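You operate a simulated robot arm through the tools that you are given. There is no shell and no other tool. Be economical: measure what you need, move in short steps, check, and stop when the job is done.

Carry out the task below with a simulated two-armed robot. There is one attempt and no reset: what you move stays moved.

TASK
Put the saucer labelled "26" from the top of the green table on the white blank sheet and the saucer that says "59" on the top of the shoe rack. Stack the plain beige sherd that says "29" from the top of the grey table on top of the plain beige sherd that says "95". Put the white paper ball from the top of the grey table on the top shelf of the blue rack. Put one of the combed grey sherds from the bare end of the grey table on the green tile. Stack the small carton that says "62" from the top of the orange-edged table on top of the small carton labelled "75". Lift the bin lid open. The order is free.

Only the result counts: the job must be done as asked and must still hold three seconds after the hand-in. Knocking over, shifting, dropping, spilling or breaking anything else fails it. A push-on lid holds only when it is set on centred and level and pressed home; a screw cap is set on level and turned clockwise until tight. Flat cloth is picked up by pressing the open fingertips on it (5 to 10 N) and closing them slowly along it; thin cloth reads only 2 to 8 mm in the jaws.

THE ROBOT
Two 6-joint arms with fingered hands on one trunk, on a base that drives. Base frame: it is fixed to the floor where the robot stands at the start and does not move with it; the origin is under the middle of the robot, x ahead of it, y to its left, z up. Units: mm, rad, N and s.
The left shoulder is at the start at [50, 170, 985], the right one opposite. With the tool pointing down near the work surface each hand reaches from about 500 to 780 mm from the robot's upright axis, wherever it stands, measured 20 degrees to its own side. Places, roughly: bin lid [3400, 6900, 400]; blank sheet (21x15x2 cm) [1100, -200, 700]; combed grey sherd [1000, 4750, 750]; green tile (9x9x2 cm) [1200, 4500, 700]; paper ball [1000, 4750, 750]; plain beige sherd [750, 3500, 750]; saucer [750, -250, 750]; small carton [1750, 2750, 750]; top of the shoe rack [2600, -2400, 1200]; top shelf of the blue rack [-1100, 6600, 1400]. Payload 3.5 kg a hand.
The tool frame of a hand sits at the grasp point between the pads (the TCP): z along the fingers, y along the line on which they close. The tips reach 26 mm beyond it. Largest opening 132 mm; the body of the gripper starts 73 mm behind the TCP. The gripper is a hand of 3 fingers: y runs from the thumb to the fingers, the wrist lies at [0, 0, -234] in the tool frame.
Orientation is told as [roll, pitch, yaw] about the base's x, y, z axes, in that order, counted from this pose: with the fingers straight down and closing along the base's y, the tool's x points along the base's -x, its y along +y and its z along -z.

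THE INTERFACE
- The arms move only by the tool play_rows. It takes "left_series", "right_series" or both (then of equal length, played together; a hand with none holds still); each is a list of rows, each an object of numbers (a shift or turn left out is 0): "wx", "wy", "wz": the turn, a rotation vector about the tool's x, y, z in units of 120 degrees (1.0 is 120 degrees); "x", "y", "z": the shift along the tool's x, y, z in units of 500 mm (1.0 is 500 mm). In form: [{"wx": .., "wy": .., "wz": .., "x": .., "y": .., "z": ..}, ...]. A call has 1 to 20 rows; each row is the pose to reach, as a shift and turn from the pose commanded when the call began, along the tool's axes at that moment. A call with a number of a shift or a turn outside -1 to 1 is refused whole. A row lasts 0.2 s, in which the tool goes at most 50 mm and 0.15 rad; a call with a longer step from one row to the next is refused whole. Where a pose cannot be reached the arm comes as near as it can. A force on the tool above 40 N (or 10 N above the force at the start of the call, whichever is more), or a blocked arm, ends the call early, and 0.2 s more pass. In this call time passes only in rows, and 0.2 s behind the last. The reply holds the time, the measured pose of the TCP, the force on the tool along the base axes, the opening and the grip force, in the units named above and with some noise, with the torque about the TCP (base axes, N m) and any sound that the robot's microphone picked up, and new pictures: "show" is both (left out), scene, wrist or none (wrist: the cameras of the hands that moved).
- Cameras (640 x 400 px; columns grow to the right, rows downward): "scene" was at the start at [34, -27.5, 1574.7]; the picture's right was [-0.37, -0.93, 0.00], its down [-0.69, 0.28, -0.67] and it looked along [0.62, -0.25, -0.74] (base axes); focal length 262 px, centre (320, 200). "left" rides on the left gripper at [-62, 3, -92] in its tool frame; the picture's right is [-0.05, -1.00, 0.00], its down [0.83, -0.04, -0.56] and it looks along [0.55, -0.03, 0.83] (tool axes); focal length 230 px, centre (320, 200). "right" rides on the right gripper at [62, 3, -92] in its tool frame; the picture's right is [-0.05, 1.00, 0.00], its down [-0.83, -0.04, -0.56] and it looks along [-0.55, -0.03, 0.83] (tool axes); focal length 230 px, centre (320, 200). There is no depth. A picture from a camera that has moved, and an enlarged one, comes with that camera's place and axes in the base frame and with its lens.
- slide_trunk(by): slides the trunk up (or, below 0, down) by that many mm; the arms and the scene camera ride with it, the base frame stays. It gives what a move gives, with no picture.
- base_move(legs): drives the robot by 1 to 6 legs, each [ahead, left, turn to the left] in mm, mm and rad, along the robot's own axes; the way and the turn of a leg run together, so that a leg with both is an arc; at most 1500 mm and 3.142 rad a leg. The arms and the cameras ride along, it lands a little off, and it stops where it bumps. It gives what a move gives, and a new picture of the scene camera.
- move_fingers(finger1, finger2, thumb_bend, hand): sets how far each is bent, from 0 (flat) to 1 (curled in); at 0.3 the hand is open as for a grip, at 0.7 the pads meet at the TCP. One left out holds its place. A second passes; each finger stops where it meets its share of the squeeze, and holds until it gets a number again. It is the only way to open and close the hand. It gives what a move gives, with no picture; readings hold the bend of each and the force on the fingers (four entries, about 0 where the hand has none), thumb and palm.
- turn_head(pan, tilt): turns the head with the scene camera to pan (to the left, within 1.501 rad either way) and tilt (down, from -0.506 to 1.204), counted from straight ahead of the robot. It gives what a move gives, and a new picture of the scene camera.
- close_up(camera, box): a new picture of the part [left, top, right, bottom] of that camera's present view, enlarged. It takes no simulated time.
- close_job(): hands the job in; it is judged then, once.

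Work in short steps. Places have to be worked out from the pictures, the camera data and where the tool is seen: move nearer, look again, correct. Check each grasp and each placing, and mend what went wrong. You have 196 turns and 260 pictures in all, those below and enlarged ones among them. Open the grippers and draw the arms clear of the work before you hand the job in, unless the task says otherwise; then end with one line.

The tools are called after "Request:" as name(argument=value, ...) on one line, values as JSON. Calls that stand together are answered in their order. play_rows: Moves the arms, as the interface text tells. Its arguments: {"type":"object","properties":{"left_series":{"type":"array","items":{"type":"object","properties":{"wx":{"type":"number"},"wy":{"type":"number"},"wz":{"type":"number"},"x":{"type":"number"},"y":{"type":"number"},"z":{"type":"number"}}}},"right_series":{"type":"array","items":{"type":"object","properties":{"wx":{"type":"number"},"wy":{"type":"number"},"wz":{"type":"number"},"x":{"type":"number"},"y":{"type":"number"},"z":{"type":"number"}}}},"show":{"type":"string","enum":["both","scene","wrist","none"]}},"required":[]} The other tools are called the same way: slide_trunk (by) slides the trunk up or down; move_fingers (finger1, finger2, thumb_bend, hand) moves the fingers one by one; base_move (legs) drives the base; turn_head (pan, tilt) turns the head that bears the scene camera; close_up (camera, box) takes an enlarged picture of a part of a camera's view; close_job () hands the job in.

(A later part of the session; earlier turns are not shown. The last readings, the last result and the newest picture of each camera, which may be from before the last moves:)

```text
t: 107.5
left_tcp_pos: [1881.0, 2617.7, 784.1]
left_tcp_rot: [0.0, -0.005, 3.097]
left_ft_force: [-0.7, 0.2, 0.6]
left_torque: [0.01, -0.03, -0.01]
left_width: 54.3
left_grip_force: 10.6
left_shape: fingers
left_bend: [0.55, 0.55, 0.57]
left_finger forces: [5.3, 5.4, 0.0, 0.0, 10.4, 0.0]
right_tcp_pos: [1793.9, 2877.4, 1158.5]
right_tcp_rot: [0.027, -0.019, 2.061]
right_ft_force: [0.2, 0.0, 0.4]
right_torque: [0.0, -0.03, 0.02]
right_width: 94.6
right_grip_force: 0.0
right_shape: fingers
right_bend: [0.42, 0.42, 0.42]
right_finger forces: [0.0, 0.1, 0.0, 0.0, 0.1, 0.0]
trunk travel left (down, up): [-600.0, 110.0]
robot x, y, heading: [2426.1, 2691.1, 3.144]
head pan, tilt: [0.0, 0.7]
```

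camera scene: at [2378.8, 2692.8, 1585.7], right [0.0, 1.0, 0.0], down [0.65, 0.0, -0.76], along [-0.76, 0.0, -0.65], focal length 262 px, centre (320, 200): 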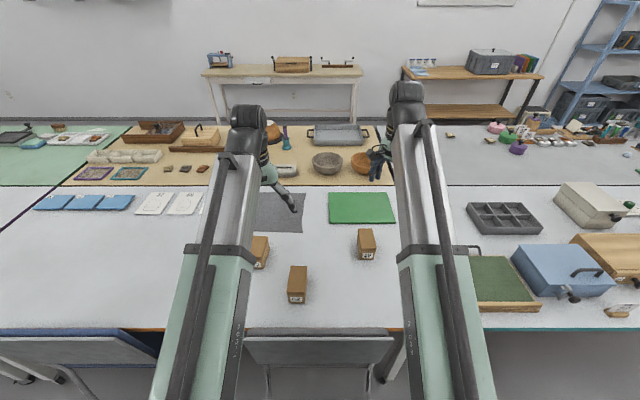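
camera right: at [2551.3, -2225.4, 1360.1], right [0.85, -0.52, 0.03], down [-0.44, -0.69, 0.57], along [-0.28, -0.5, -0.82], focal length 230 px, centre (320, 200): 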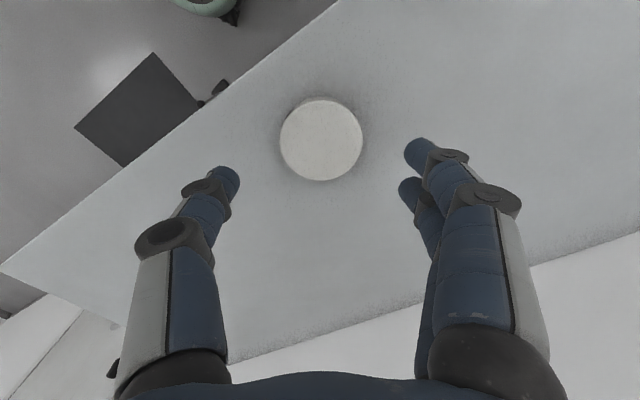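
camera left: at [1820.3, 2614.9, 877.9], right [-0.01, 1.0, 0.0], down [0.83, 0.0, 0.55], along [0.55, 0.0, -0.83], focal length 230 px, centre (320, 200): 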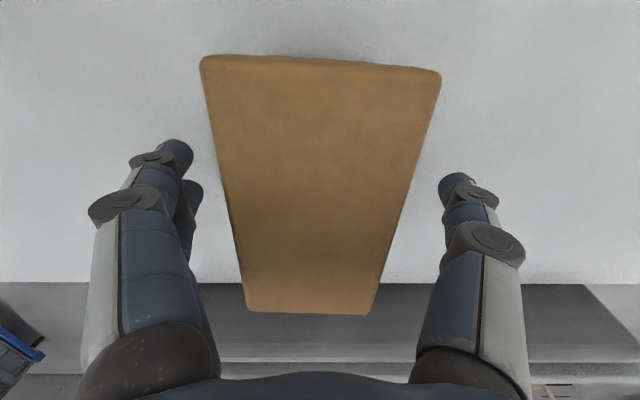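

Gripped at 10 N, width 54. I firm up a little and lift 120 mm, then look.

Request:
move_fingers(hand="left", finger1=0.65, finger2=0.65, thumb_bend=0.65)

Request:
play_rows(left_series=[{"z": -0.03}, {"z": -0.08}, {"z": -0.14}, {"z": -0.2}, {"z": -0.26}], show="both")

```text
t: 108.5
left_tcp_pos: [1880.5, 2616.3, 784.3]
left_tcp_rot: [0.001, -0.003, 3.096]
left_ft_force: [0.5, 0.4, 0.2]
left_torque: [-0.03, 0.02, 0.03]
left_width: 53.8
left_grip_force: 14.3
left_shape: fingers
left_bend: [0.55, 0.55, 0.59]
left_finger forces: [7.1, 7.2, 0.0, 0.1, 14.3, 0.1]
right_tcp_pos: [1794.3, 2878.5, 1158.2]
right_tcp_rot: [0.029, -0.018, 2.06]
right_ft_force: [-0.2, -0.2, 0.2]
right_torque: [0.02, 0.0, 0.02]
right_width: 94.5
right_grip_force: 0.0
right_shape: fingers
right_bend: [0.42, 0.42, 0.42]
right_finger forces: [0.0, 0.0, 0.0, 0.0, 0.0, 0.0]
trunk travel left (down, up): [-600.0, 110.0]
robot x, y, heading: [2424.3, 2690.4, 3.147]
head pan, tilt: [0.0, 0.7]
```

```text
t: 109.7
left_tcp_pos: [1882.9, 2616.0, 915.8]
left_tcp_rot: [0.001, -0.003, 3.095]
left_ft_force: [-0.5, 0.6, -2.1]
left_torque: [0.0, -0.02, 0.01]
left_width: 53.7
left_grip_force: 14.7
left_shape: fingers
left_bend: [0.55, 0.55, 0.59]
left_finger forces: [7.1, 7.1, 0.0, 0.0, 14.3, 0.0]
right_tcp_pos: [1793.5, 2878.0, 1158.0]
right_tcp_rot: [0.029, -0.017, 2.062]
right_ft_force: [-0.4, -1.0, -0.1]
right_torque: [-0.01, -0.04, -0.03]
right_width: 94.3
right_grip_force: 0.1
right_shape: fingers
right_bend: [0.42, 0.42, 0.42]
right_finger forces: [0.0, 0.0, 0.0, 0.1, 0.1, 0.1]
trunk travel left (down, up): [-600.0, 110.0]
robot x, y, heading: [2427.6, 2689.8, 3.143]
head pan, tilt: [0.0, 0.7]
camera scene: at [2380.6, 2692.3, 1585.7], right [0.0, 1.0, 0.0], down [0.64, 0.0, -0.76], along [-0.76, 0.0, -0.64], focal length 262 px, centre (320, 200)
camera left: at [1821.8, 2614.5, 1008.2], right [-0.01, 1.0, 0.0], down [0.83, 0.01, 0.55], along [0.55, 0.0, -0.83], focal length 230 px, centre (320, 200)
```

scene: 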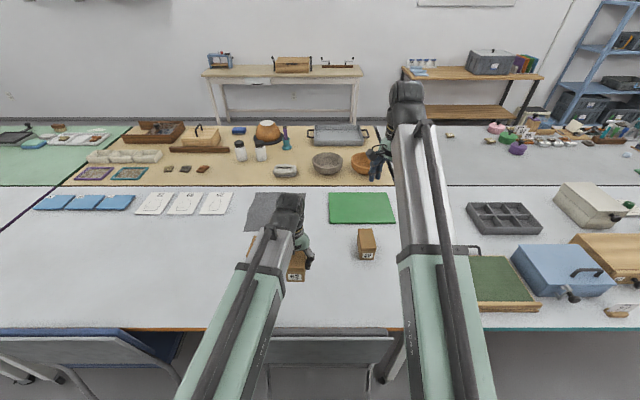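
left: 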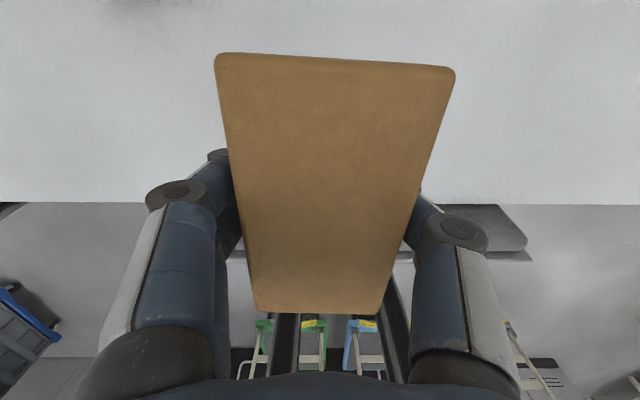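

The carton is held level. I shift the hand 80 mm towards +y and up so the scene camera can see carton 75 freely.

Request:
play_rows(left_series=[{"y": -0.08, "z": -0.03}, {"y": -0.16, "z": -0.06}], show="none")

Request:
close_up(camera="scene", box=[200, 200, 320, 290])

```text
t: 110.3
left_tcp_pos: [1886.9, 2694.7, 942.7]
left_tcp_rot: [-0.001, -0.003, 3.098]
left_ft_force: [0.1, -0.3, -2.4]
left_torque: [-0.05, 0.01, -0.02]
left_width: 53.7
left_grip_force: 13.7
left_shape: fingers
left_bend: [0.55, 0.55, 0.59]
left_finger forces: [7.1, 7.2, 0.0, 0.0, 14.4, 0.0]
right_tcp_pos: [1794.6, 2877.3, 1157.5]
right_tcp_rot: [0.028, -0.017, 2.063]
right_ft_force: [-0.4, 0.3, -0.5]
right_torque: [0.01, 0.01, 0.03]
right_width: 94.4
right_grip_force: 0.0
right_shape: fingers
right_bend: [0.42, 0.42, 0.42]
right_finger forces: [0.0, 0.0, 0.0, 0.0, 0.0, 0.1]
trunk travel left (down, up): [-600.0, 110.0]
robot x, y, heading: [2426.2, 2692.5, 3.143]
head pan, tilt: [0.0, 0.7]
```

```text
4.44 times, centred on (260, 245) of scene
camera zoom: at [2380.5, 2692.6, 1585.7], right [0.0, 1.0, 0.0], down [0.64, 0.0, -0.76], along [-0.76, 0.0, -0.64], focal length 1164 px, centre (587, 0)
```

zoom: 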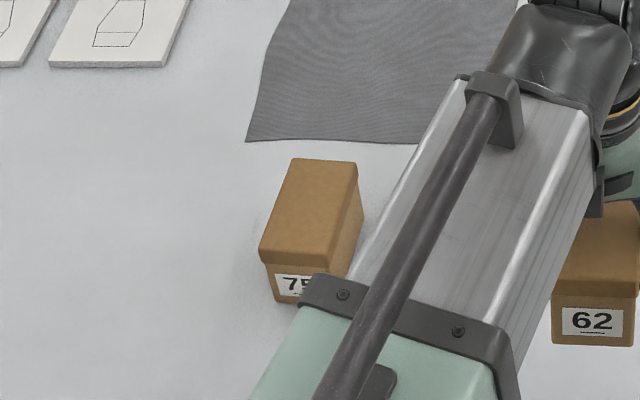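

Carton 75's centre is about (1730, 2453), with the same yaw. I carry 62 above it at the current height.

Request:
play_rows(left_series=[{"x": -0.04, "y": 0.07}, {"x": -0.08, "y": 0.14}, {"x": -0.123, "y": 0.213}, {"x": -0.164, "y": 0.285}, {"x": -0.205, "y": 0.356}, {"x": -0.246, "y": 0.427}, {"x": -0.286, "y": 0.497}, {"x": -0.286, "y": 0.497, "z": 0.06}], show="both")

Request:
close_up(camera="scene", box=[180, 180, 320, 290])

```text
t: 112.1
left_tcp_pos: [1731.8, 2453.6, 914.1]
left_tcp_rot: [0.002, -0.004, 3.097]
left_ft_force: [0.7, -0.3, -2.8]
left_torque: [-0.02, -0.04, 0.06]
left_width: 53.4
left_grip_force: 14.1
left_shape: fingers
left_bend: [0.55, 0.55, 0.59]
left_finger forces: [7.0, 7.1, 0.1, 0.1, 14.2, 0.0]
right_tcp_pos: [1794.2, 2878.3, 1157.7]
right_tcp_rot: [0.028, -0.018, 2.062]
right_ft_force: [-0.5, 0.3, 0.3]
right_torque: [0.01, -0.01, 0.01]
right_width: 94.7
right_grip_force: 0.0
right_shape: fingers
right_bend: [0.42, 0.42, 0.42]
right_finger forces: [0.1, 0.0, 0.0, 0.1, 0.1, 0.0]
trunk travel left (down, up): [-600.0, 110.0]
robot x, y, heading: [2421.8, 2690.3, 3.143]
head pan, tilt: [0.0, 0.7]
camera scene: at [2380.2, 2692.3, 1585.8], right [0.0, 1.0, 0.0], down [0.64, 0.0, -0.76], along [-0.76, 0.0, -0.64], focal length 262 px, centre (320, 200)
camera left: at [1671.4, 2452.0, 1008.2], right [-0.01, 1.0, 0.0], down [0.83, 0.01, 0.55], along [0.55, 0.0, -0.83], focal length 230 px, centre (320, 200)
```

scene: 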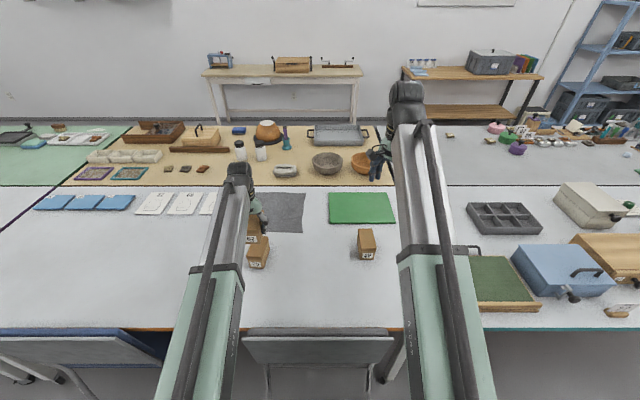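
left: 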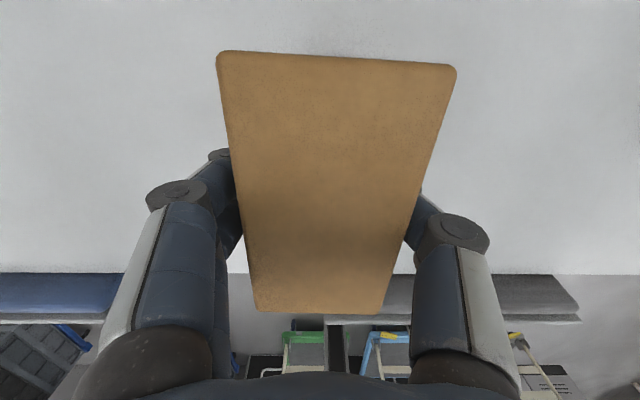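

```text
3.64 times, centred on (250, 235) of scene
camera zoom: at [2380.2, 2692.3, 1585.8], right [0.0, 1.0, 0.0], down [0.64, 0.0, -0.76], along [-0.76, 0.0, -0.64], focal length 952 px, centre (574, 73)
```

zoom: 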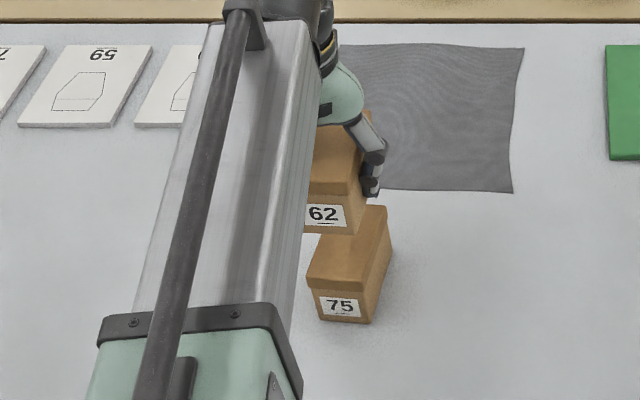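

Comparing corners, 62 is about 6–8 mm too far from me in x; y is good. I shift +6 mm and lower towards contact.

Request:
play_rows(left_series=[{"x": 0.012, "z": 0.05}, {"x": 0.012, "z": 0.1}, {"x": 0.012, "z": 0.12}], show="none")

Request:
close_up(camera="scene", box=[220, 200, 300, 270])

```text
t: 112.9
left_tcp_pos: [1737.8, 2452.8, 858.0]
left_tcp_rot: [0.0, -0.009, 3.096]
left_ft_force: [-0.9, -1.3, 17.9]
left_torque: [0.03, 0.04, 0.0]
left_width: 53.3
left_grip_force: 16.9
left_shape: fingers
left_bend: [0.55, 0.55, 0.59]
left_finger forces: [8.5, 8.5, 0.0, 0.0, 15.6, 0.1]
right_tcp_pos: [1795.6, 2878.5, 1158.6]
right_tcp_rot: [0.03, -0.019, 2.061]
right_ft_force: [0.8, 0.1, 0.3]
right_torque: [-0.01, -0.02, -0.04]
right_width: 94.5
right_grip_force: 0.1
right_shape: fingers
right_bend: [0.42, 0.42, 0.42]
right_finger forces: [0.0, 0.0, 0.0, 0.1, 0.0, 0.0]
trunk travel left (down, up): [-600.0, 110.0]
robot x, y, heading: [2427.2, 2689.7, 3.14]
head pan, tilt: [0.0, 0.7]
```

```text
5.71 times, centred on (260, 235) of scene
camera zoom: at [2382.6, 2692.8, 1586.3], right [0.0, 1.0, 0.0], down [0.64, 0.0, -0.77], along [-0.77, 0.0, -0.64], focal length 1496 px, centre (663, 0)
```

zoom: 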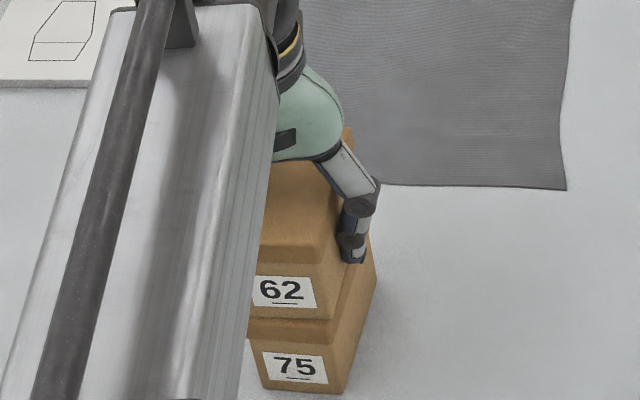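

62 rests on 75 (18 N contact) with only a few mm offset. I release and lift straight up.

Request:
move_fingers(hand="left", finger1=0.35, finger2=0.35, thumb_bend=0.35)

Request:
play_rows(left_series=[{"z": -0.05}, {"z": -0.12}, {"z": -0.2}, {"z": -0.28}, {"z": -0.36}, {"z": -0.36, "x": 0.08}], show="wrist")

Request:
close_up(camera="scene", box=[200, 180, 320, 280])

```text
t: 113.9
left_tcp_pos: [1737.5, 2453.2, 854.4]
left_tcp_rot: [0.0, -0.003, 3.096]
left_ft_force: [0.0, 0.7, -1.1]
left_torque: [0.01, 0.03, 0.01]
left_width: 117.9
left_grip_force: 0.1
left_shape: fingers
left_bend: [0.35, 0.35, 0.35]
left_finger forces: [0.1, 0.0, 0.1, 0.0, 0.0, 0.0]
right_tcp_pos: [1794.2, 2878.2, 1158.1]
right_tcp_rot: [0.029, -0.018, 2.061]
right_ft_force: [-0.5, 0.2, 0.1]
right_torque: [0.01, -0.03, 0.01]
right_width: 94.2
right_grip_force: 0.1
right_shape: fingers
right_bend: [0.42, 0.42, 0.42]
right_finger forces: [0.1, 0.0, 0.1, 0.1, 0.0, 0.0]
trunk travel left (down, up): [-600.0, 110.0]
robot x, y, heading: [2425.0, 2695.5, 3.14]
head pan, tilt: [0.0, 0.7]
```

```text
t: 115.3
left_tcp_pos: [1780.3, 2451.4, 1032.2]
left_tcp_rot: [0.0, -0.003, 3.095]
left_ft_force: [-0.1, -0.3, -0.7]
left_torque: [0.01, -0.01, -0.01]
left_width: 117.9
left_grip_force: 0.1
left_shape: fingers
left_bend: [0.35, 0.35, 0.35]
left_finger forces: [0.0, 0.0, 0.0, 0.0, 0.0, 0.0]
right_tcp_pos: [1794.0, 2877.7, 1159.1]
right_tcp_rot: [0.028, -0.018, 2.062]
right_ft_force: [-0.5, 1.0, 0.3]
right_torque: [-0.03, 0.01, -0.01]
right_width: 94.4
right_grip_force: 0.0
right_shape: fingers
right_bend: [0.42, 0.42, 0.42]
right_finger forces: [0.0, 0.1, 0.0, 0.1, 0.0, 0.1]
trunk travel left (down, up): [-600.0, 110.0]
robot x, y, heading: [2421.8, 2691.6, 3.142]
head pan, tilt: [0.0, 0.7]
camera left: at [1718.9, 2450.0, 1125.9], right [-0.01, 1.0, 0.0], down [0.83, 0.0, 0.55], along [0.55, 0.0, -0.83], focal length 230 px, centre (320, 200)
```

left: 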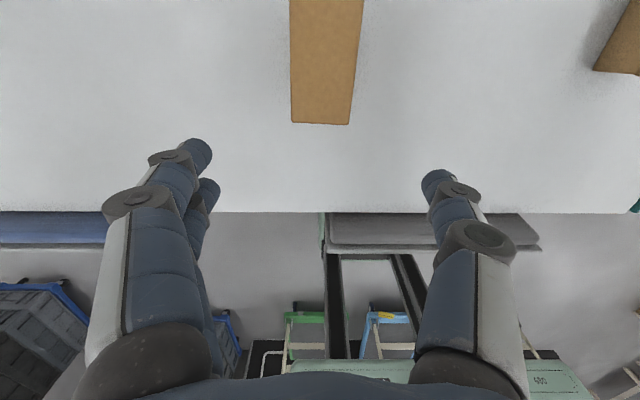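

```text
4.00 times, centred on (260, 230) of scene
camera zoom: at [2381.2, 2692.2, 1585.8], right [0.0, 1.0, 0.0], down [0.64, 0.0, -0.77], along [-0.77, 0.0, -0.64], focal length 1048 px, centre (560, 80)
```

zoom: 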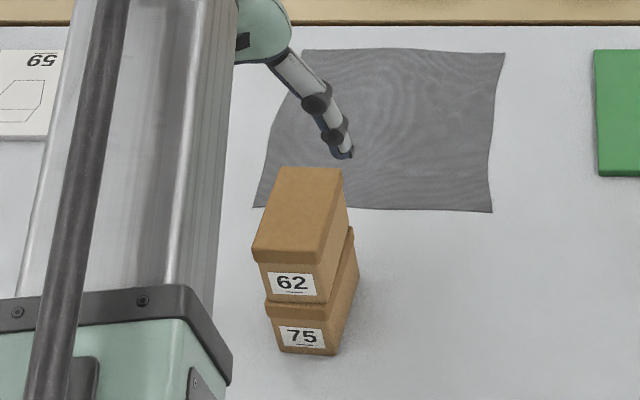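

The stack stands. I back out, turn to face +y, and look ahead along the aisle towards the bin.

Request:
base_move(legs=[[-250, 0, 0], [0, 0, -1.571]])

Request:
turn_head(pan=0.0, tilt=0.25)

Request:
turn_head(pan=0.8, tilt=0.45)

```text
t: 120.9
left_tcp_pos: [2417.1, 3330.0, 1031.5]
left_tcp_rot: [0.0, -0.003, 1.555]
left_ft_force: [-0.3, 0.7, 0.3]
left_torque: [-0.03, 0.01, 0.02]
left_width: 117.7
left_grip_force: 0.0
left_shape: fingers
left_bend: [0.35, 0.35, 0.35]
left_finger forces: [0.0, 0.1, 0.0, 0.0, 0.0, 0.1]
right_tcp_pos: [2843.6, 3325.9, 1159.0]
right_tcp_rot: [0.029, -0.018, 0.518]
right_ft_force: [-0.2, 0.3, 0.5]
right_torque: [-0.01, 0.02, 0.01]
right_width: 94.5
right_grip_force: 0.1
right_shape: fingers
right_bend: [0.42, 0.42, 0.42]
right_finger forces: [0.0, 0.0, 0.1, 0.1, 0.1, 0.0]
trunk travel left (down, up): [-600.0, 110.0]
robot x, y, heading: [2675.5, 2690.5, 1.598]
head pan, tilt: [0.0, 0.7]
camera scene: at [2673.3, 2737.2, 1585.8], right [1.0, 0.03, 0.0], down [0.02, -0.64, -0.76], along [-0.02, 0.76, -0.64], focal length 262 px, centre (320, 200)
```

scene: 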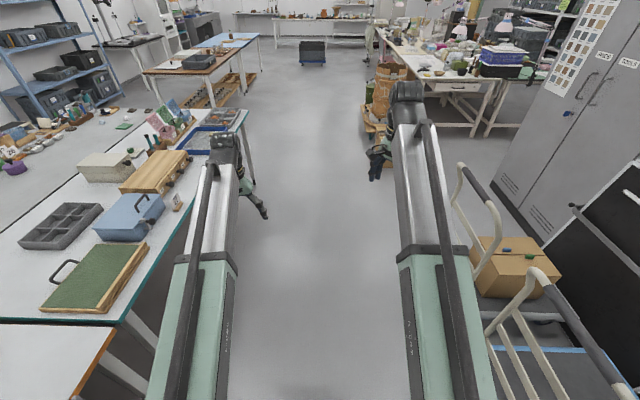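

```text
t: 121.8
left_tcp_pos: [2416.0, 3329.3, 1031.7]
left_tcp_rot: [-0.001, -0.003, 1.556]
left_ft_force: [0.1, 0.2, 0.8]
left_torque: [-0.02, -0.01, 0.0]
left_width: 117.7
left_grip_force: 0.1
left_shape: fingers
left_bend: [0.35, 0.35, 0.35]
left_finger forces: [0.0, 0.0, 0.0, 0.0, 0.1, 0.0]
right_tcp_pos: [2843.5, 3326.5, 1159.4]
right_tcp_rot: [0.028, -0.017, 0.522]
right_ft_force: [0.6, -0.1, -0.4]
right_torque: [-0.01, 0.0, 0.01]
right_width: 94.4
right_grip_force: 0.1
right_shape: fingers
right_bend: [0.42, 0.42, 0.42]
right_finger forces: [0.1, 0.0, 0.0, 0.0, 0.0, 0.0]
trunk travel left (down, up): [-600.0, 110.0]
robot x, y, heading: [2674.3, 2691.8, 1.598]
head pan, tilt: [0.0, 0.25]
camera scene: at [2672.9, 2745.6, 1626.5], right [1.0, 0.03, 0.0], down [0.01, -0.25, -0.97], along [-0.03, 0.97, -0.25], focal length 262 px, centre (320, 200)
```

scene: 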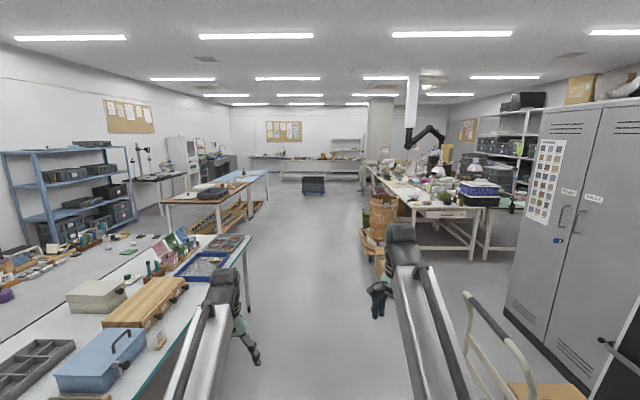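

```text
t: 122.9
left_tcp_pos: [2415.8, 3328.9, 1031.8]
left_tcp_rot: [0.001, -0.005, 1.556]
left_ft_force: [0.5, -0.2, 0.4]
left_torque: [0.02, 0.04, -0.04]
left_width: 117.5
left_grip_force: 0.0
left_shape: fingers
left_bend: [0.35, 0.35, 0.35]
left_finger forces: [0.0, 0.1, 0.1, 0.1, 0.1, 0.1]
right_tcp_pos: [2844.1, 3327.1, 1158.3]
right_tcp_rot: [0.029, -0.017, 0.52]
right_ft_force: [0.3, 0.5, 0.3]
right_torque: [0.04, 0.0, -0.06]
right_width: 94.4
right_grip_force: 0.0
right_shape: fingers
right_bend: [0.42, 0.42, 0.42]
right_finger forces: [0.0, 0.0, 0.1, 0.1, 0.0, 0.0]
trunk travel left (down, up): [-600.0, 110.0]
robot x, y, heading: [2674.0, 2689.3, 1.603]
head pan, tilt: [0.799, 0.45]
camera scene: at [2608.0, 2714.5, 1608.0], right [0.68, 0.74, 0.0], down [0.32, -0.29, -0.9], along [-0.66, 0.61, -0.44], focal length 262 px, centre (320, 200)
```

scene: 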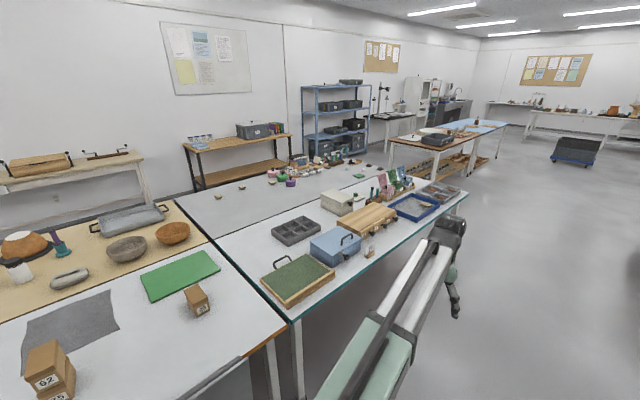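

Bin should be ahead near (3400, 6900). I drive 2500 mm along the aisle and look at it.

Request:
base_move(legs=[[1300, -40, -0.03], [1200, 0, 0]])

Request:
turn_head(pan=-0.4, tilt=0.6)

```text
t: 135.1
left_tcp_pos: [2425.9, 5839.1, 1031.1]
left_tcp_rot: [0.0, -0.005, 1.54]
left_ft_force: [0.4, 0.4, 0.6]
left_torque: [-0.02, -0.02, 0.02]
left_width: 117.7
left_grip_force: 0.0
left_shape: fingers
left_bend: [0.35, 0.35, 0.35]
left_finger forces: [0.0, 0.1, 0.0, 0.0, 0.1, 0.0]
right_tcp_pos: [2852.4, 5830.6, 1158.2]
right_tcp_rot: [0.027, -0.016, 0.504]
right_ft_force: [0.2, -0.1, 0.8]
right_torque: [0.0, 0.02, 0.02]
right_width: 94.6
right_grip_force: 0.1
right_shape: fingers
right_bend: [0.42, 0.42, 0.42]
right_finger forces: [0.0, 0.1, 0.0, 0.1, 0.0, 0.0]
trunk travel left (down, up): [-600.0, 110.0]
robot x, y, heading: [2674.5, 5195.5, 1.582]
head pan, tilt: [0.799, 0.45]
camera scene: at [2608.7, 5221.7, 1607.9], right [0.69, 0.73, 0.0], down [0.32, -0.3, -0.9], along [-0.65, 0.62, -0.44], focal length 262 px, centre (320, 200)
```

scene: 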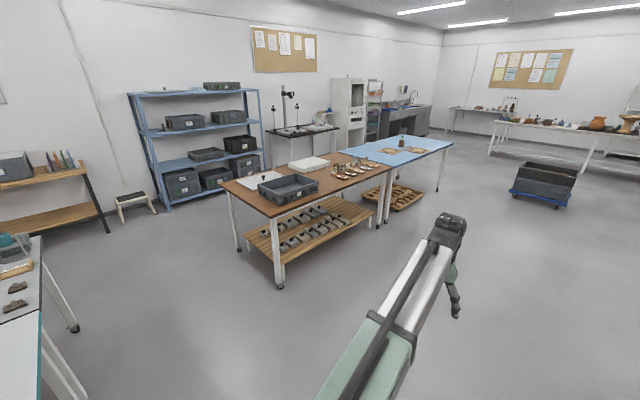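

```text
t: 136.5
left_tcp_pos: [2425.2, 5839.6, 1031.5]
left_tcp_rot: [0.0, -0.004, 1.54]
left_ft_force: [0.4, 0.0, -0.3]
left_torque: [-0.01, 0.02, -0.01]
left_width: 117.7
left_grip_force: 0.0
left_shape: fingers
left_bend: [0.35, 0.35, 0.35]
left_finger forces: [0.0, 0.0, 0.0, 0.1, 0.0, 0.0]
right_tcp_pos: [2851.8, 5830.8, 1158.1]
right_tcp_rot: [0.028, -0.018, 0.505]
right_ft_force: [0.2, 0.7, 0.7]
right_torque: [-0.01, -0.04, 0.0]
right_width: 94.4
right_grip_force: 0.0
right_shape: fingers
right_bend: [0.42, 0.42, 0.42]
right_finger forces: [0.0, 0.0, 0.0, 0.0, 0.0, 0.1]
trunk travel left (down, up): [-600.0, 110.0]
robot x, y, heading: [2669.9, 5196.1, 1.588]
head pan, tilt: [-0.4, 0.6]
camera scene: at [2708.6, 5240.0, 1594.4], right [0.93, -0.38, 0.0], down [-0.21, -0.52, -0.83], along [0.31, 0.76, -0.56], focal length 262 px, centre (320, 200)
```

scene: 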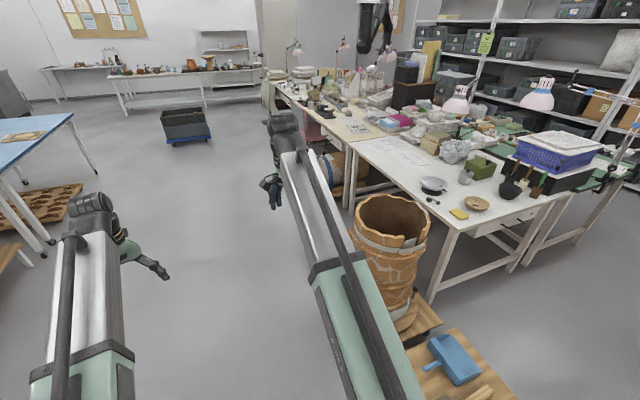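

Something bin-like stands beside the workbench, behind my right arm. I zoom there.

Request:
close_up(camera="scene", box=[250, 90, 410, 210])

```text
3.33 times, centred on (330, 150) of scene
camera zoom: at [2708.6, 5240.0, 1594.4], right [0.93, -0.38, 0.0], down [-0.21, -0.52, -0.83], along [0.31, 0.76, -0.56], focal length 873 px, centre (287, 367)
```

zoom: 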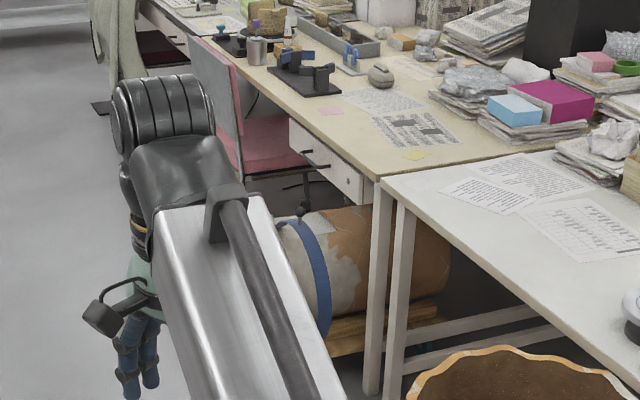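

The arm hides the spot. I turn the base right 0.4 rad so the target is straight ahead between the arms.

Request:
base_move(legs=[[0, 0, -0.4]])

Request:
turn_head(pan=0, tilt=0.5)

Request:
close_up(camera="scene", box=[220, 120, 420, 270])

```text
t: 138.1
left_tcp_pos: [2693.0, 5884.1, 1031.2]
left_tcp_rot: [0.001, -0.004, 1.143]
left_ft_force: [0.6, 0.4, -1.0]
left_torque: [0.01, -0.03, -0.02]
left_width: 117.6
left_grip_force: 0.1
left_shape: fingers
left_bend: [0.35, 0.35, 0.35]
left_finger forces: [0.1, 0.0, 0.1, 0.0, 0.1, 0.0]
right_tcp_pos: [3083.5, 5711.5, 1158.6]
right_tcp_rot: [0.029, -0.018, 0.109]
right_ft_force: [1.2, -0.6, 0.1]
right_torque: [0.0, 0.0, 0.01]
right_width: 94.5
right_grip_force: 0.0
right_shape: fingers
right_bend: [0.42, 0.42, 0.42]
right_finger forces: [0.0, 0.0, 0.1, 0.0, 0.0, 0.0]
trunk travel left (down, up): [-600.0, 110.0]
robot x, y, heading: [2670.8, 5194.1, 1.186]
head pan, tilt: [-0.4, 0.6]
camera scene: at [2722.5, 5223.6, 1594.4], right [0.71, -0.71, 0.0], down [-0.4, -0.4, -0.83], along [0.58, 0.59, -0.56], focal length 262 px, centre (320, 200)
```

scene: 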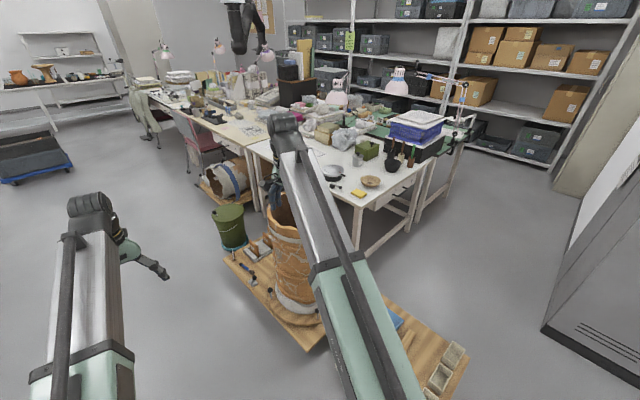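

```text
t: 139.0
left_tcp_pos: [2693.3, 5885.6, 1032.2]
left_tcp_rot: [-0.001, -0.003, 1.142]
left_ft_force: [0.4, 0.5, 0.2]
left_torque: [0.0, -0.01, -0.02]
left_width: 117.5
left_grip_force: 0.1
left_shape: fingers
left_bend: [0.35, 0.35, 0.35]
left_finger forces: [0.0, 0.0, 0.0, 0.0, 0.0, 0.0]
right_tcp_pos: [3082.6, 5710.8, 1158.1]
right_tcp_rot: [0.028, -0.018, 0.109]
right_ft_force: [0.6, 0.7, 0.0]
right_torque: [0.02, -0.04, 0.0]
right_width: 94.6
right_grip_force: 0.1
right_shape: fingers
right_bend: [0.42, 0.42, 0.42]
right_finger forces: [0.0, 0.0, 0.0, 0.1, 0.0, 0.1]
trunk travel left (down, up): [-600.0, 110.0]
robot x, y, heading: [2679.2, 5196.2, 1.189]
head pan, tilt: [0.0, 0.499]
camera scene: at [2694.0, 5245.4, 1603.5], right [0.93, -0.37, 0.0], down [-0.18, -0.44, -0.88], along [0.33, 0.81, -0.48], focal length 262 px, centre (320, 200)
```

scene: 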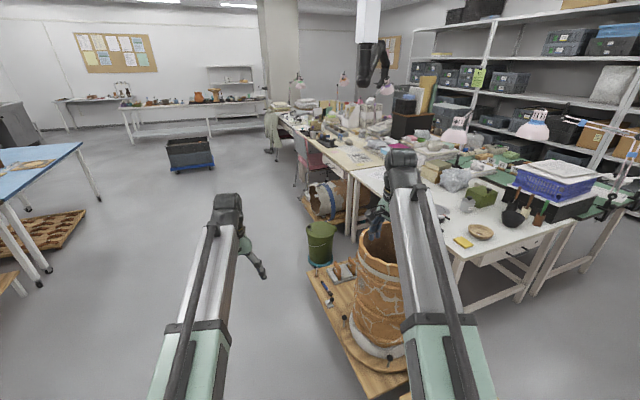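

```text
2.67 times, centred on (320, 195) of scene
camera zoom: at [2694.0, 5245.4, 1603.5], right [0.93, -0.37, 0.0], down [-0.18, -0.44, -0.88], along [0.33, 0.81, -0.48], focal length 698 px, centre (320, 213)
```

zoom: 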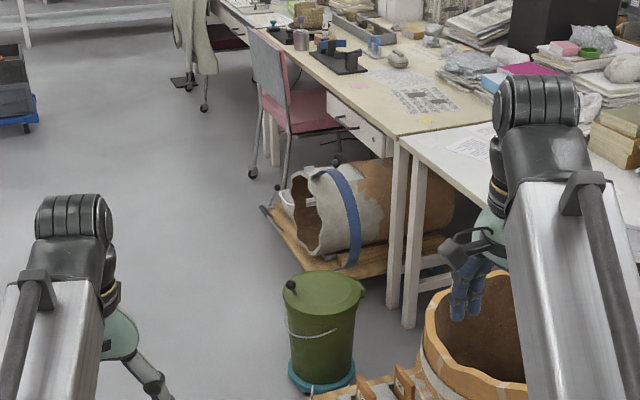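

I see it: the green bin with its lid, knob on the near-left rim and hinge at the right; knob ≈(3262, 6875, 410), hinge ≈(3460, 6800). I drive to about (2660, 6900) and face along knob→hinge.

Request:
base_move(legs=[[0, 0, 0.382], [900, 0, 0], [800, 15, 0], [0, 0, -1.94]])

Request:
turn_head(pan=0.15, tilt=0.95)

```text
t: 153.3
left_tcp_pos: [3363.6, 6843.1, 1031.8]
left_tcp_rot: [0.0, -0.006, -0.427]
left_ft_force: [-0.4, 0.2, -0.3]
left_torque: [-0.01, 0.01, 0.03]
left_width: 117.7
left_grip_force: 0.1
left_shape: fingers
left_bend: [0.35, 0.35, 0.35]
left_finger forces: [0.1, 0.0, 0.1, 0.0, 0.1, 0.0]
right_tcp_pos: [3191.2, 6451.1, 1157.4]
right_tcp_rot: [0.028, -0.016, -1.459]
right_ft_force: [0.6, -0.7, 0.0]
right_torque: [0.0, 0.0, 0.01]
right_width: 94.4
right_grip_force: 0.0
right_shape: fingers
right_bend: [0.42, 0.42, 0.42]
right_finger forces: [0.0, 0.0, 0.1, 0.0, 0.0, 0.0]
trunk travel left (down, up): [-600.0, 110.0]
robot x, y, heading: [2675.6, 6856.8, -0.38]
head pan, tilt: [0.0, 0.499]
camera scene: at [2723.2, 6842.4, 1603.5], right [-0.37, -0.93, 0.0], down [-0.44, 0.18, -0.88], along [0.82, -0.33, -0.48], focal length 262 px, centre (320, 200)
```

scene: 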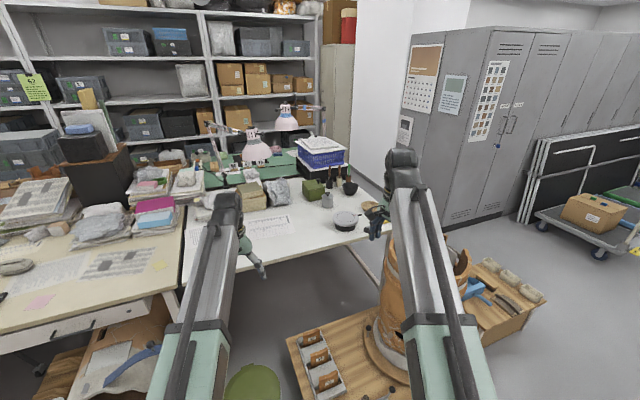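

```text
t: 154.2
left_tcp_pos: [3364.0, 6841.5, 1031.9]
left_tcp_rot: [0.0, -0.002, -0.426]
left_ft_force: [-1.4, 0.3, -0.5]
left_torque: [-0.02, -0.01, 0.0]
left_width: 117.8
left_grip_force: 0.1
left_shape: fingers
left_bend: [0.35, 0.35, 0.35]
left_finger forces: [0.0, 0.0, 0.1, 0.0, 0.1, 0.1]
right_tcp_pos: [3191.2, 6451.4, 1158.9]
right_tcp_rot: [0.026, -0.016, -1.46]
right_ft_force: [1.1, 0.2, -0.1]
right_torque: [0.02, 0.01, 0.01]
right_width: 94.1
right_grip_force: 0.1
right_shape: fingers
right_bend: [0.42, 0.42, 0.42]
right_finger forces: [0.1, 0.0, 0.0, 0.1, 0.0, 0.0]
trunk travel left (down, up): [-600.0, 110.0]
robot x, y, heading: [2672.9, 6858.9, -0.382]
head pan, tilt: [0.15, 0.949]
camera scene: at [2709.6, 6859.6, 1566.0], right [-0.23, -0.97, 0.0], down [-0.79, 0.19, -0.58], along [0.57, -0.13, -0.81], focal length 262 px, centre (320, 200)
```

scene: 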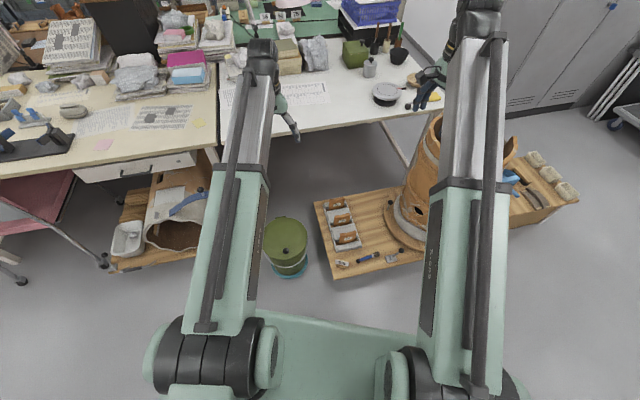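

The bin is visible between the arms. I enlarge to see knob and hinge.

Request:
close_up(camera="scene", box=[240, 190, 340, 290])

Request:
close_up(camera="left", box=[0, 0, 640, 400])

```text
4.00 times, centred on (290, 240) of scene
camera zoom: at [2709.6, 6859.6, 1566.0], right [-0.23, -0.97, 0.0], down [-0.79, 0.19, -0.58], along [0.57, -0.13, -0.81], focal length 1048 px, centre (440, 40)
```

zoom: 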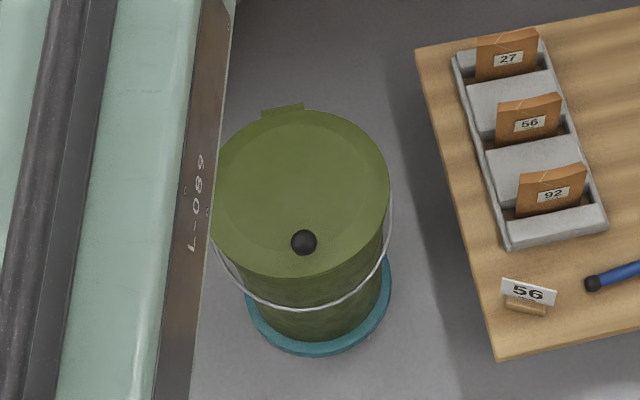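

```text
1.00 times, centred on (320, 200) of left (not enlarged: the box is as wide or as high as the picture)
camera zoom: at [3421.6, 6818.8, 1125.4], right [-0.36, -0.93, 0.0], down [-0.78, 0.3, 0.55], along [-0.51, 0.2, -0.83], focal length 230 px, centre (320, 200)
```

zoom: 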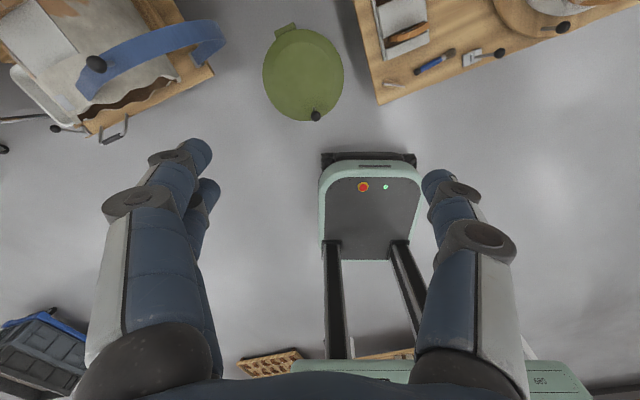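

From both views: knob ≈(3271, 6898, 411), lid z≈375, hinge ≈(3485, 6890), so the lid swings in the x–z plane. I turn the base a bit left and lower the trunk 340 mm.

Request:
base_move(legs=[[0, 0, 0.19]])

Request:
slide_trunk(by=-340)

Request:
close_up(camera="left", box=[0, 0, 640, 400])

```text
t: 155.3
left_tcp_pos: [3355.1, 6972.5, 1032.1]
left_tcp_rot: [0.001, -0.004, -0.233]
left_ft_force: [-0.2, 0.2, 0.1]
left_torque: [-0.01, 0.02, 0.0]
left_width: 117.8
left_grip_force: 0.1
left_shape: fingers
left_bend: [0.35, 0.35, 0.35]
left_finger forces: [0.0, 0.1, 0.0, 0.0, 0.1, 0.0]
right_tcp_pos: [3259.6, 6556.4, 1158.6]
right_tcp_rot: [0.029, -0.019, -1.269]
right_ft_force: [-0.1, 0.1, -0.3]
right_torque: [-0.01, -0.01, 0.02]
right_width: 94.5
right_grip_force: 0.0
right_shape: fingers
right_bend: [0.42, 0.42, 0.42]
right_finger forces: [0.0, 0.0, 0.0, 0.0, 0.1, 0.1]
trunk travel left (down, up): [-600.0, 110.0]
robot x, y, heading: [2672.8, 6859.9, -0.186]
head pan, tilt: [0.15, 0.949]
camera scene: at [2709.3, 6866.3, 1566.0], right [-0.04, -1.0, 0.0], down [-0.81, 0.03, -0.58], along [0.58, -0.02, -0.81], focal length 262 px, centre (320, 200)
```

scene: 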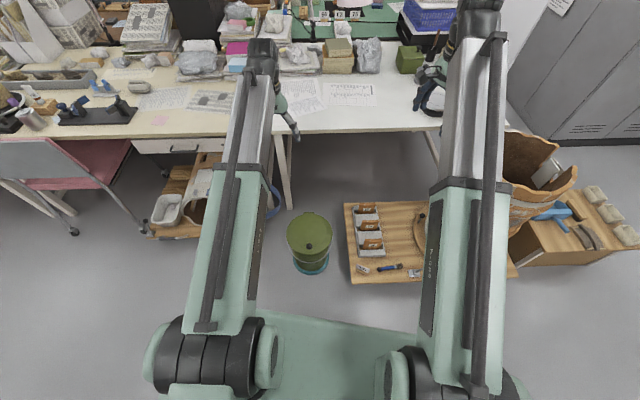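

```text
t: 158.6
left_tcp_pos: [3354.6, 6973.6, 691.4]
left_tcp_rot: [0.0, -0.003, -0.235]
left_ft_force: [-0.4, 0.3, -0.6]
left_torque: [0.03, 0.01, 0.0]
left_width: 117.6
left_grip_force: 0.1
left_shape: fingers
left_bend: [0.35, 0.35, 0.35]
left_finger forces: [0.1, 0.0, 0.0, 0.1, 0.1, 0.0]
right_tcp_pos: [3260.0, 6556.7, 818.8]
right_tcp_rot: [0.029, -0.017, -1.269]
right_ft_force: [-0.3, -0.1, 0.2]
right_torque: [0.01, 0.01, 0.0]
right_width: 94.4
right_grip_force: 0.1
right_shape: fingers
right_bend: [0.42, 0.42, 0.42]
right_finger forces: [0.0, 0.1, 0.0, 0.0, 0.1, 0.1]
trunk travel left (down, up): [-260.0, 450.0]
robot x, y, heading: [2678.3, 6860.6, -0.19]
head pan, tilt: [0.15, 0.949]
```

```text
1.00 times, centred on (320, 200) of left (not enlarged: the box is as wide or as high as the picture)
camera zoom: at [3415.6, 6961.3, 785.4], right [-0.18, -0.98, 0.0], down [-0.82, 0.15, 0.55], along [-0.54, 0.1, -0.83], focal length 230 px, centre (320, 200)
```

zoom: 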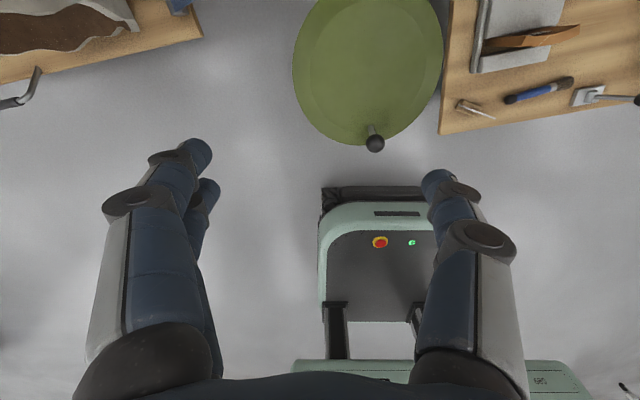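

Knob confirmed at (3269, 6895, 411), hinge line around x≈3495. I bring the left hand above the knob, squared to the x-axis.

Request:
play_rows(left_series=[{"x": 0.03, "y": -0.04, "z": 0.05, "wz": -0.03}, {"x": 0.06, "y": -0.09, "z": 0.1, "wz": -0.06}, {"x": 0.1, "y": -0.15, "z": 0.15, "wz": -0.09}, {"x": 0.13, "y": -0.194, "z": 0.2, "wz": -0.112}, {"x": 0.13, "y": -0.194, "z": 0.28, "wz": -0.112}, {"x": 0.13, "y": -0.194, "z": 0.36, "wz": -0.112}], show="wrist")

```text
t: 160.0
left_tcp_pos: [3268.5, 6892.5, 512.7]
left_tcp_rot: [-0.003, -0.004, 0.0]
left_ft_force: [0.0, -0.2, 0.0]
left_torque: [0.03, -0.01, 0.02]
left_width: 117.6
left_grip_force: 0.1
left_shape: fingers
left_bend: [0.35, 0.35, 0.35]
left_finger forces: [0.0, 0.0, 0.0, 0.0, 0.1, 0.0]
right_tcp_pos: [3259.8, 6557.7, 818.3]
right_tcp_rot: [0.027, -0.018, -1.268]
right_ft_force: [0.2, 0.2, -0.3]
right_torque: [0.0, 0.0, -0.01]
right_width: 94.4
right_grip_force: 0.0
right_shape: fingers
right_bend: [0.42, 0.42, 0.42]
right_finger forces: [0.1, 0.0, 0.1, 0.1, 0.0, 0.0]
trunk travel left (down, up): [-260.0, 450.0]
robot x, y, heading: [2676.1, 6857.8, -0.187]
head pan, tilt: [0.15, 0.949]
camera left: at [3330.3, 6895.7, 606.4], right [0.05, -1.0, 0.0], down [-0.83, -0.04, 0.55], along [-0.55, -0.03, -0.83], focal length 230 px, centre (320, 200)
```

left: 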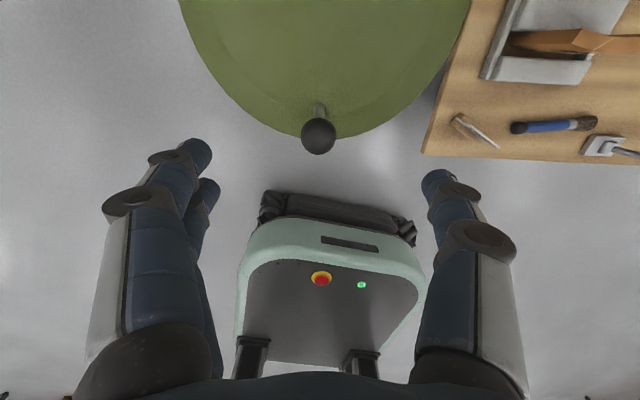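

Aligned over the knob (30 mm ball). I descend to TCP z≈420 and close around it.

Request:
play_rows(left_series=[{"z": 0.06}, {"z": 0.12}, {"z": 0.16}, {"z": 0.186}], show="wrist")

Request:
move_fingers(hand="left", finger1=0.7, finger2=0.7, thumb_bend=0.7)

Request:
close_up(camera="left", box=[160, 60, 480, 260])

```text
t: 161.0
left_tcp_pos: [3268.8, 6892.5, 416.2]
left_tcp_rot: [-0.001, -0.004, -0.001]
left_ft_force: [0.1, 0.2, -0.2]
left_torque: [0.01, 0.0, -0.01]
left_width: 117.9
left_grip_force: 0.1
left_shape: fingers
left_bend: [0.35, 0.35, 0.35]
left_finger forces: [0.0, 0.0, 0.0, 0.0, 0.0, 0.0]
right_tcp_pos: [3259.4, 6557.2, 817.6]
right_tcp_rot: [0.026, -0.019, -1.268]
right_ft_force: [-0.6, 0.1, -0.3]
right_torque: [0.02, -0.02, -0.03]
right_width: 94.4
right_grip_force: 0.0
right_shape: fingers
right_bend: [0.42, 0.42, 0.42]
right_finger forces: [0.0, 0.0, 0.0, 0.1, 0.1, 0.1]
trunk travel left (down, up): [-260.0, 450.0]
robot x, y, heading: [2674.5, 6859.3, -0.186]
head pan, tilt: [0.15, 0.949]
camera left: at [3330.5, 6896.0, 511.0], right [0.05, -1.0, 0.0], down [-0.83, -0.04, 0.55], along [-0.55, -0.03, -0.83], focal length 230 px, centre (320, 200)
```

left: 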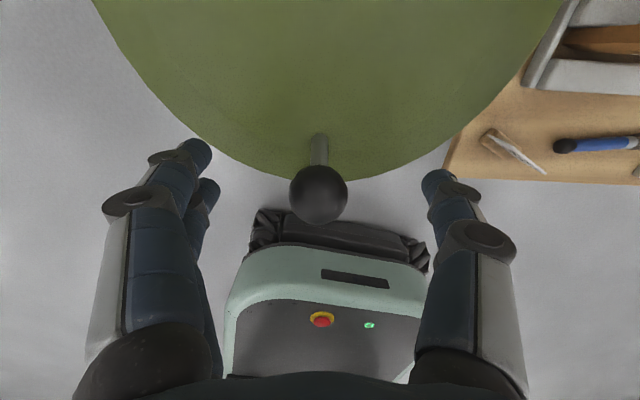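

```text
t: 162.0
left_tcp_pos: [3269.2, 6893.4, 418.2]
left_tcp_rot: [0.0, -0.004, 0.0]
left_ft_force: [1.0, -1.6, -2.2]
left_torque: [-0.04, -0.02, -0.02]
left_width: 19.4
left_grip_force: 7.5
left_shape: fingers
left_bend: [0.67, 0.64, 0.66]
left_finger forces: [2.3, 4.0, 0.1, 0.1, 8.6, 0.0]
right_tcp_pos: [3258.4, 6556.5, 818.1]
right_tcp_rot: [0.029, -0.017, -1.27]
right_ft_force: [0.4, -0.2, -0.1]
right_torque: [-0.02, -0.02, 0.01]
right_width: 94.3
right_grip_force: 0.2
right_shape: fingers
right_bend: [0.42, 0.42, 0.42]
right_finger forces: [0.0, 0.0, 0.0, 0.0, 0.0, 0.1]
trunk travel left (down, up): [-260.0, 450.0]
robot x, y, heading: [2673.8, 6861.5, -0.189]
head pan, tilt: [0.15, 0.949]
```

```text
2.00 times, centred on (320, 160) of left
camera zoom: at [3330.6, 6895.9, 511.3], right [0.05, -1.0, 0.0], down [-0.83, -0.04, 0.55], along [-0.55, -0.03, -0.83], focal length 460 px, centre (320, 280)
```

zoom: 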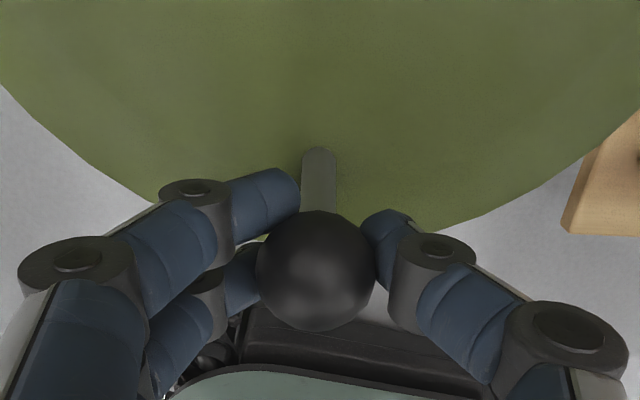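

The fingers are caged under the ball. I start swinging the lid up along its arc around the hinge, first 20°.

Request:
play_rows(left_series=[{"x": -0.0098, "z": -0.039, "wy": -0.0417}, {"x": -0.0228, "z": -0.077, "wy": -0.0833}, {"x": -0.0392, "z": -0.1138, "wy": -0.125}, {"x": -0.0588, "z": -0.149, "wy": -0.1667}], show="both")

```text
t: 163.0
left_tcp_pos: [3299.5, 6895.2, 491.4]
left_tcp_rot: [-0.002, -0.353, 0.001]
left_ft_force: [8.3, -6.1, -7.5]
left_torque: [-0.08, 0.01, 0.0]
left_width: 19.0
left_grip_force: 7.9
left_shape: fingers
left_bend: [0.66, 0.67, 0.67]
left_finger forces: [5.7, 1.7, 0.1, 0.0, 9.1, 0.0]
right_tcp_pos: [3260.0, 6555.9, 818.2]
right_tcp_rot: [0.028, -0.017, -1.267]
right_ft_force: [0.2, 0.3, 0.9]
right_torque: [-0.03, -0.02, 0.02]
right_width: 94.5
right_grip_force: 0.1
right_shape: fingers
right_bend: [0.42, 0.42, 0.42]
right_finger forces: [0.0, 0.0, 0.0, 0.1, 0.0, 0.1]
trunk travel left (down, up): [-260.0, 450.0]
robot x, y, heading: [2678.8, 6861.8, -0.186]
head pan, tilt: [0.15, 0.949]
camera scene: at [2710.2, 6865.8, 1225.8], right [-0.04, -1.0, 0.0], down [-0.81, 0.03, -0.58], along [0.58, -0.02, -0.81], focal length 262 px, centre (320, 200)
camera left: at [3324.9, 6897.2, 601.1], right [0.05, -1.0, 0.02], down [-0.97, -0.04, 0.23], along [-0.23, -0.03, -0.97], focal length 230 px, centre (320, 200)
```

scene: 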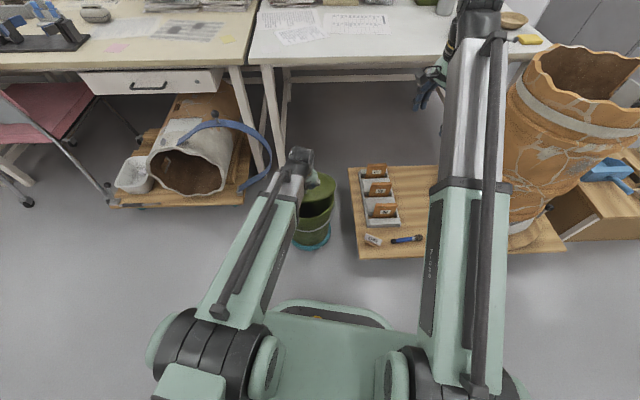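
left: 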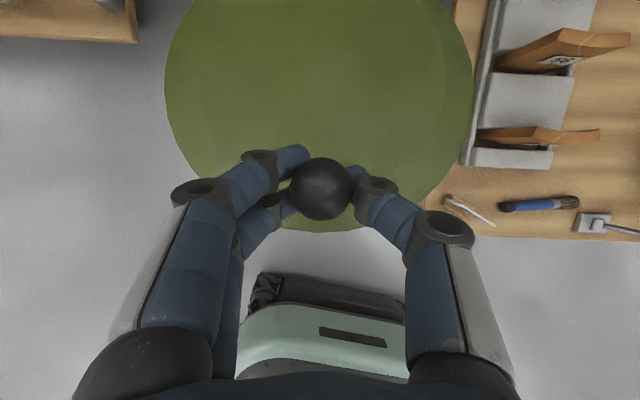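

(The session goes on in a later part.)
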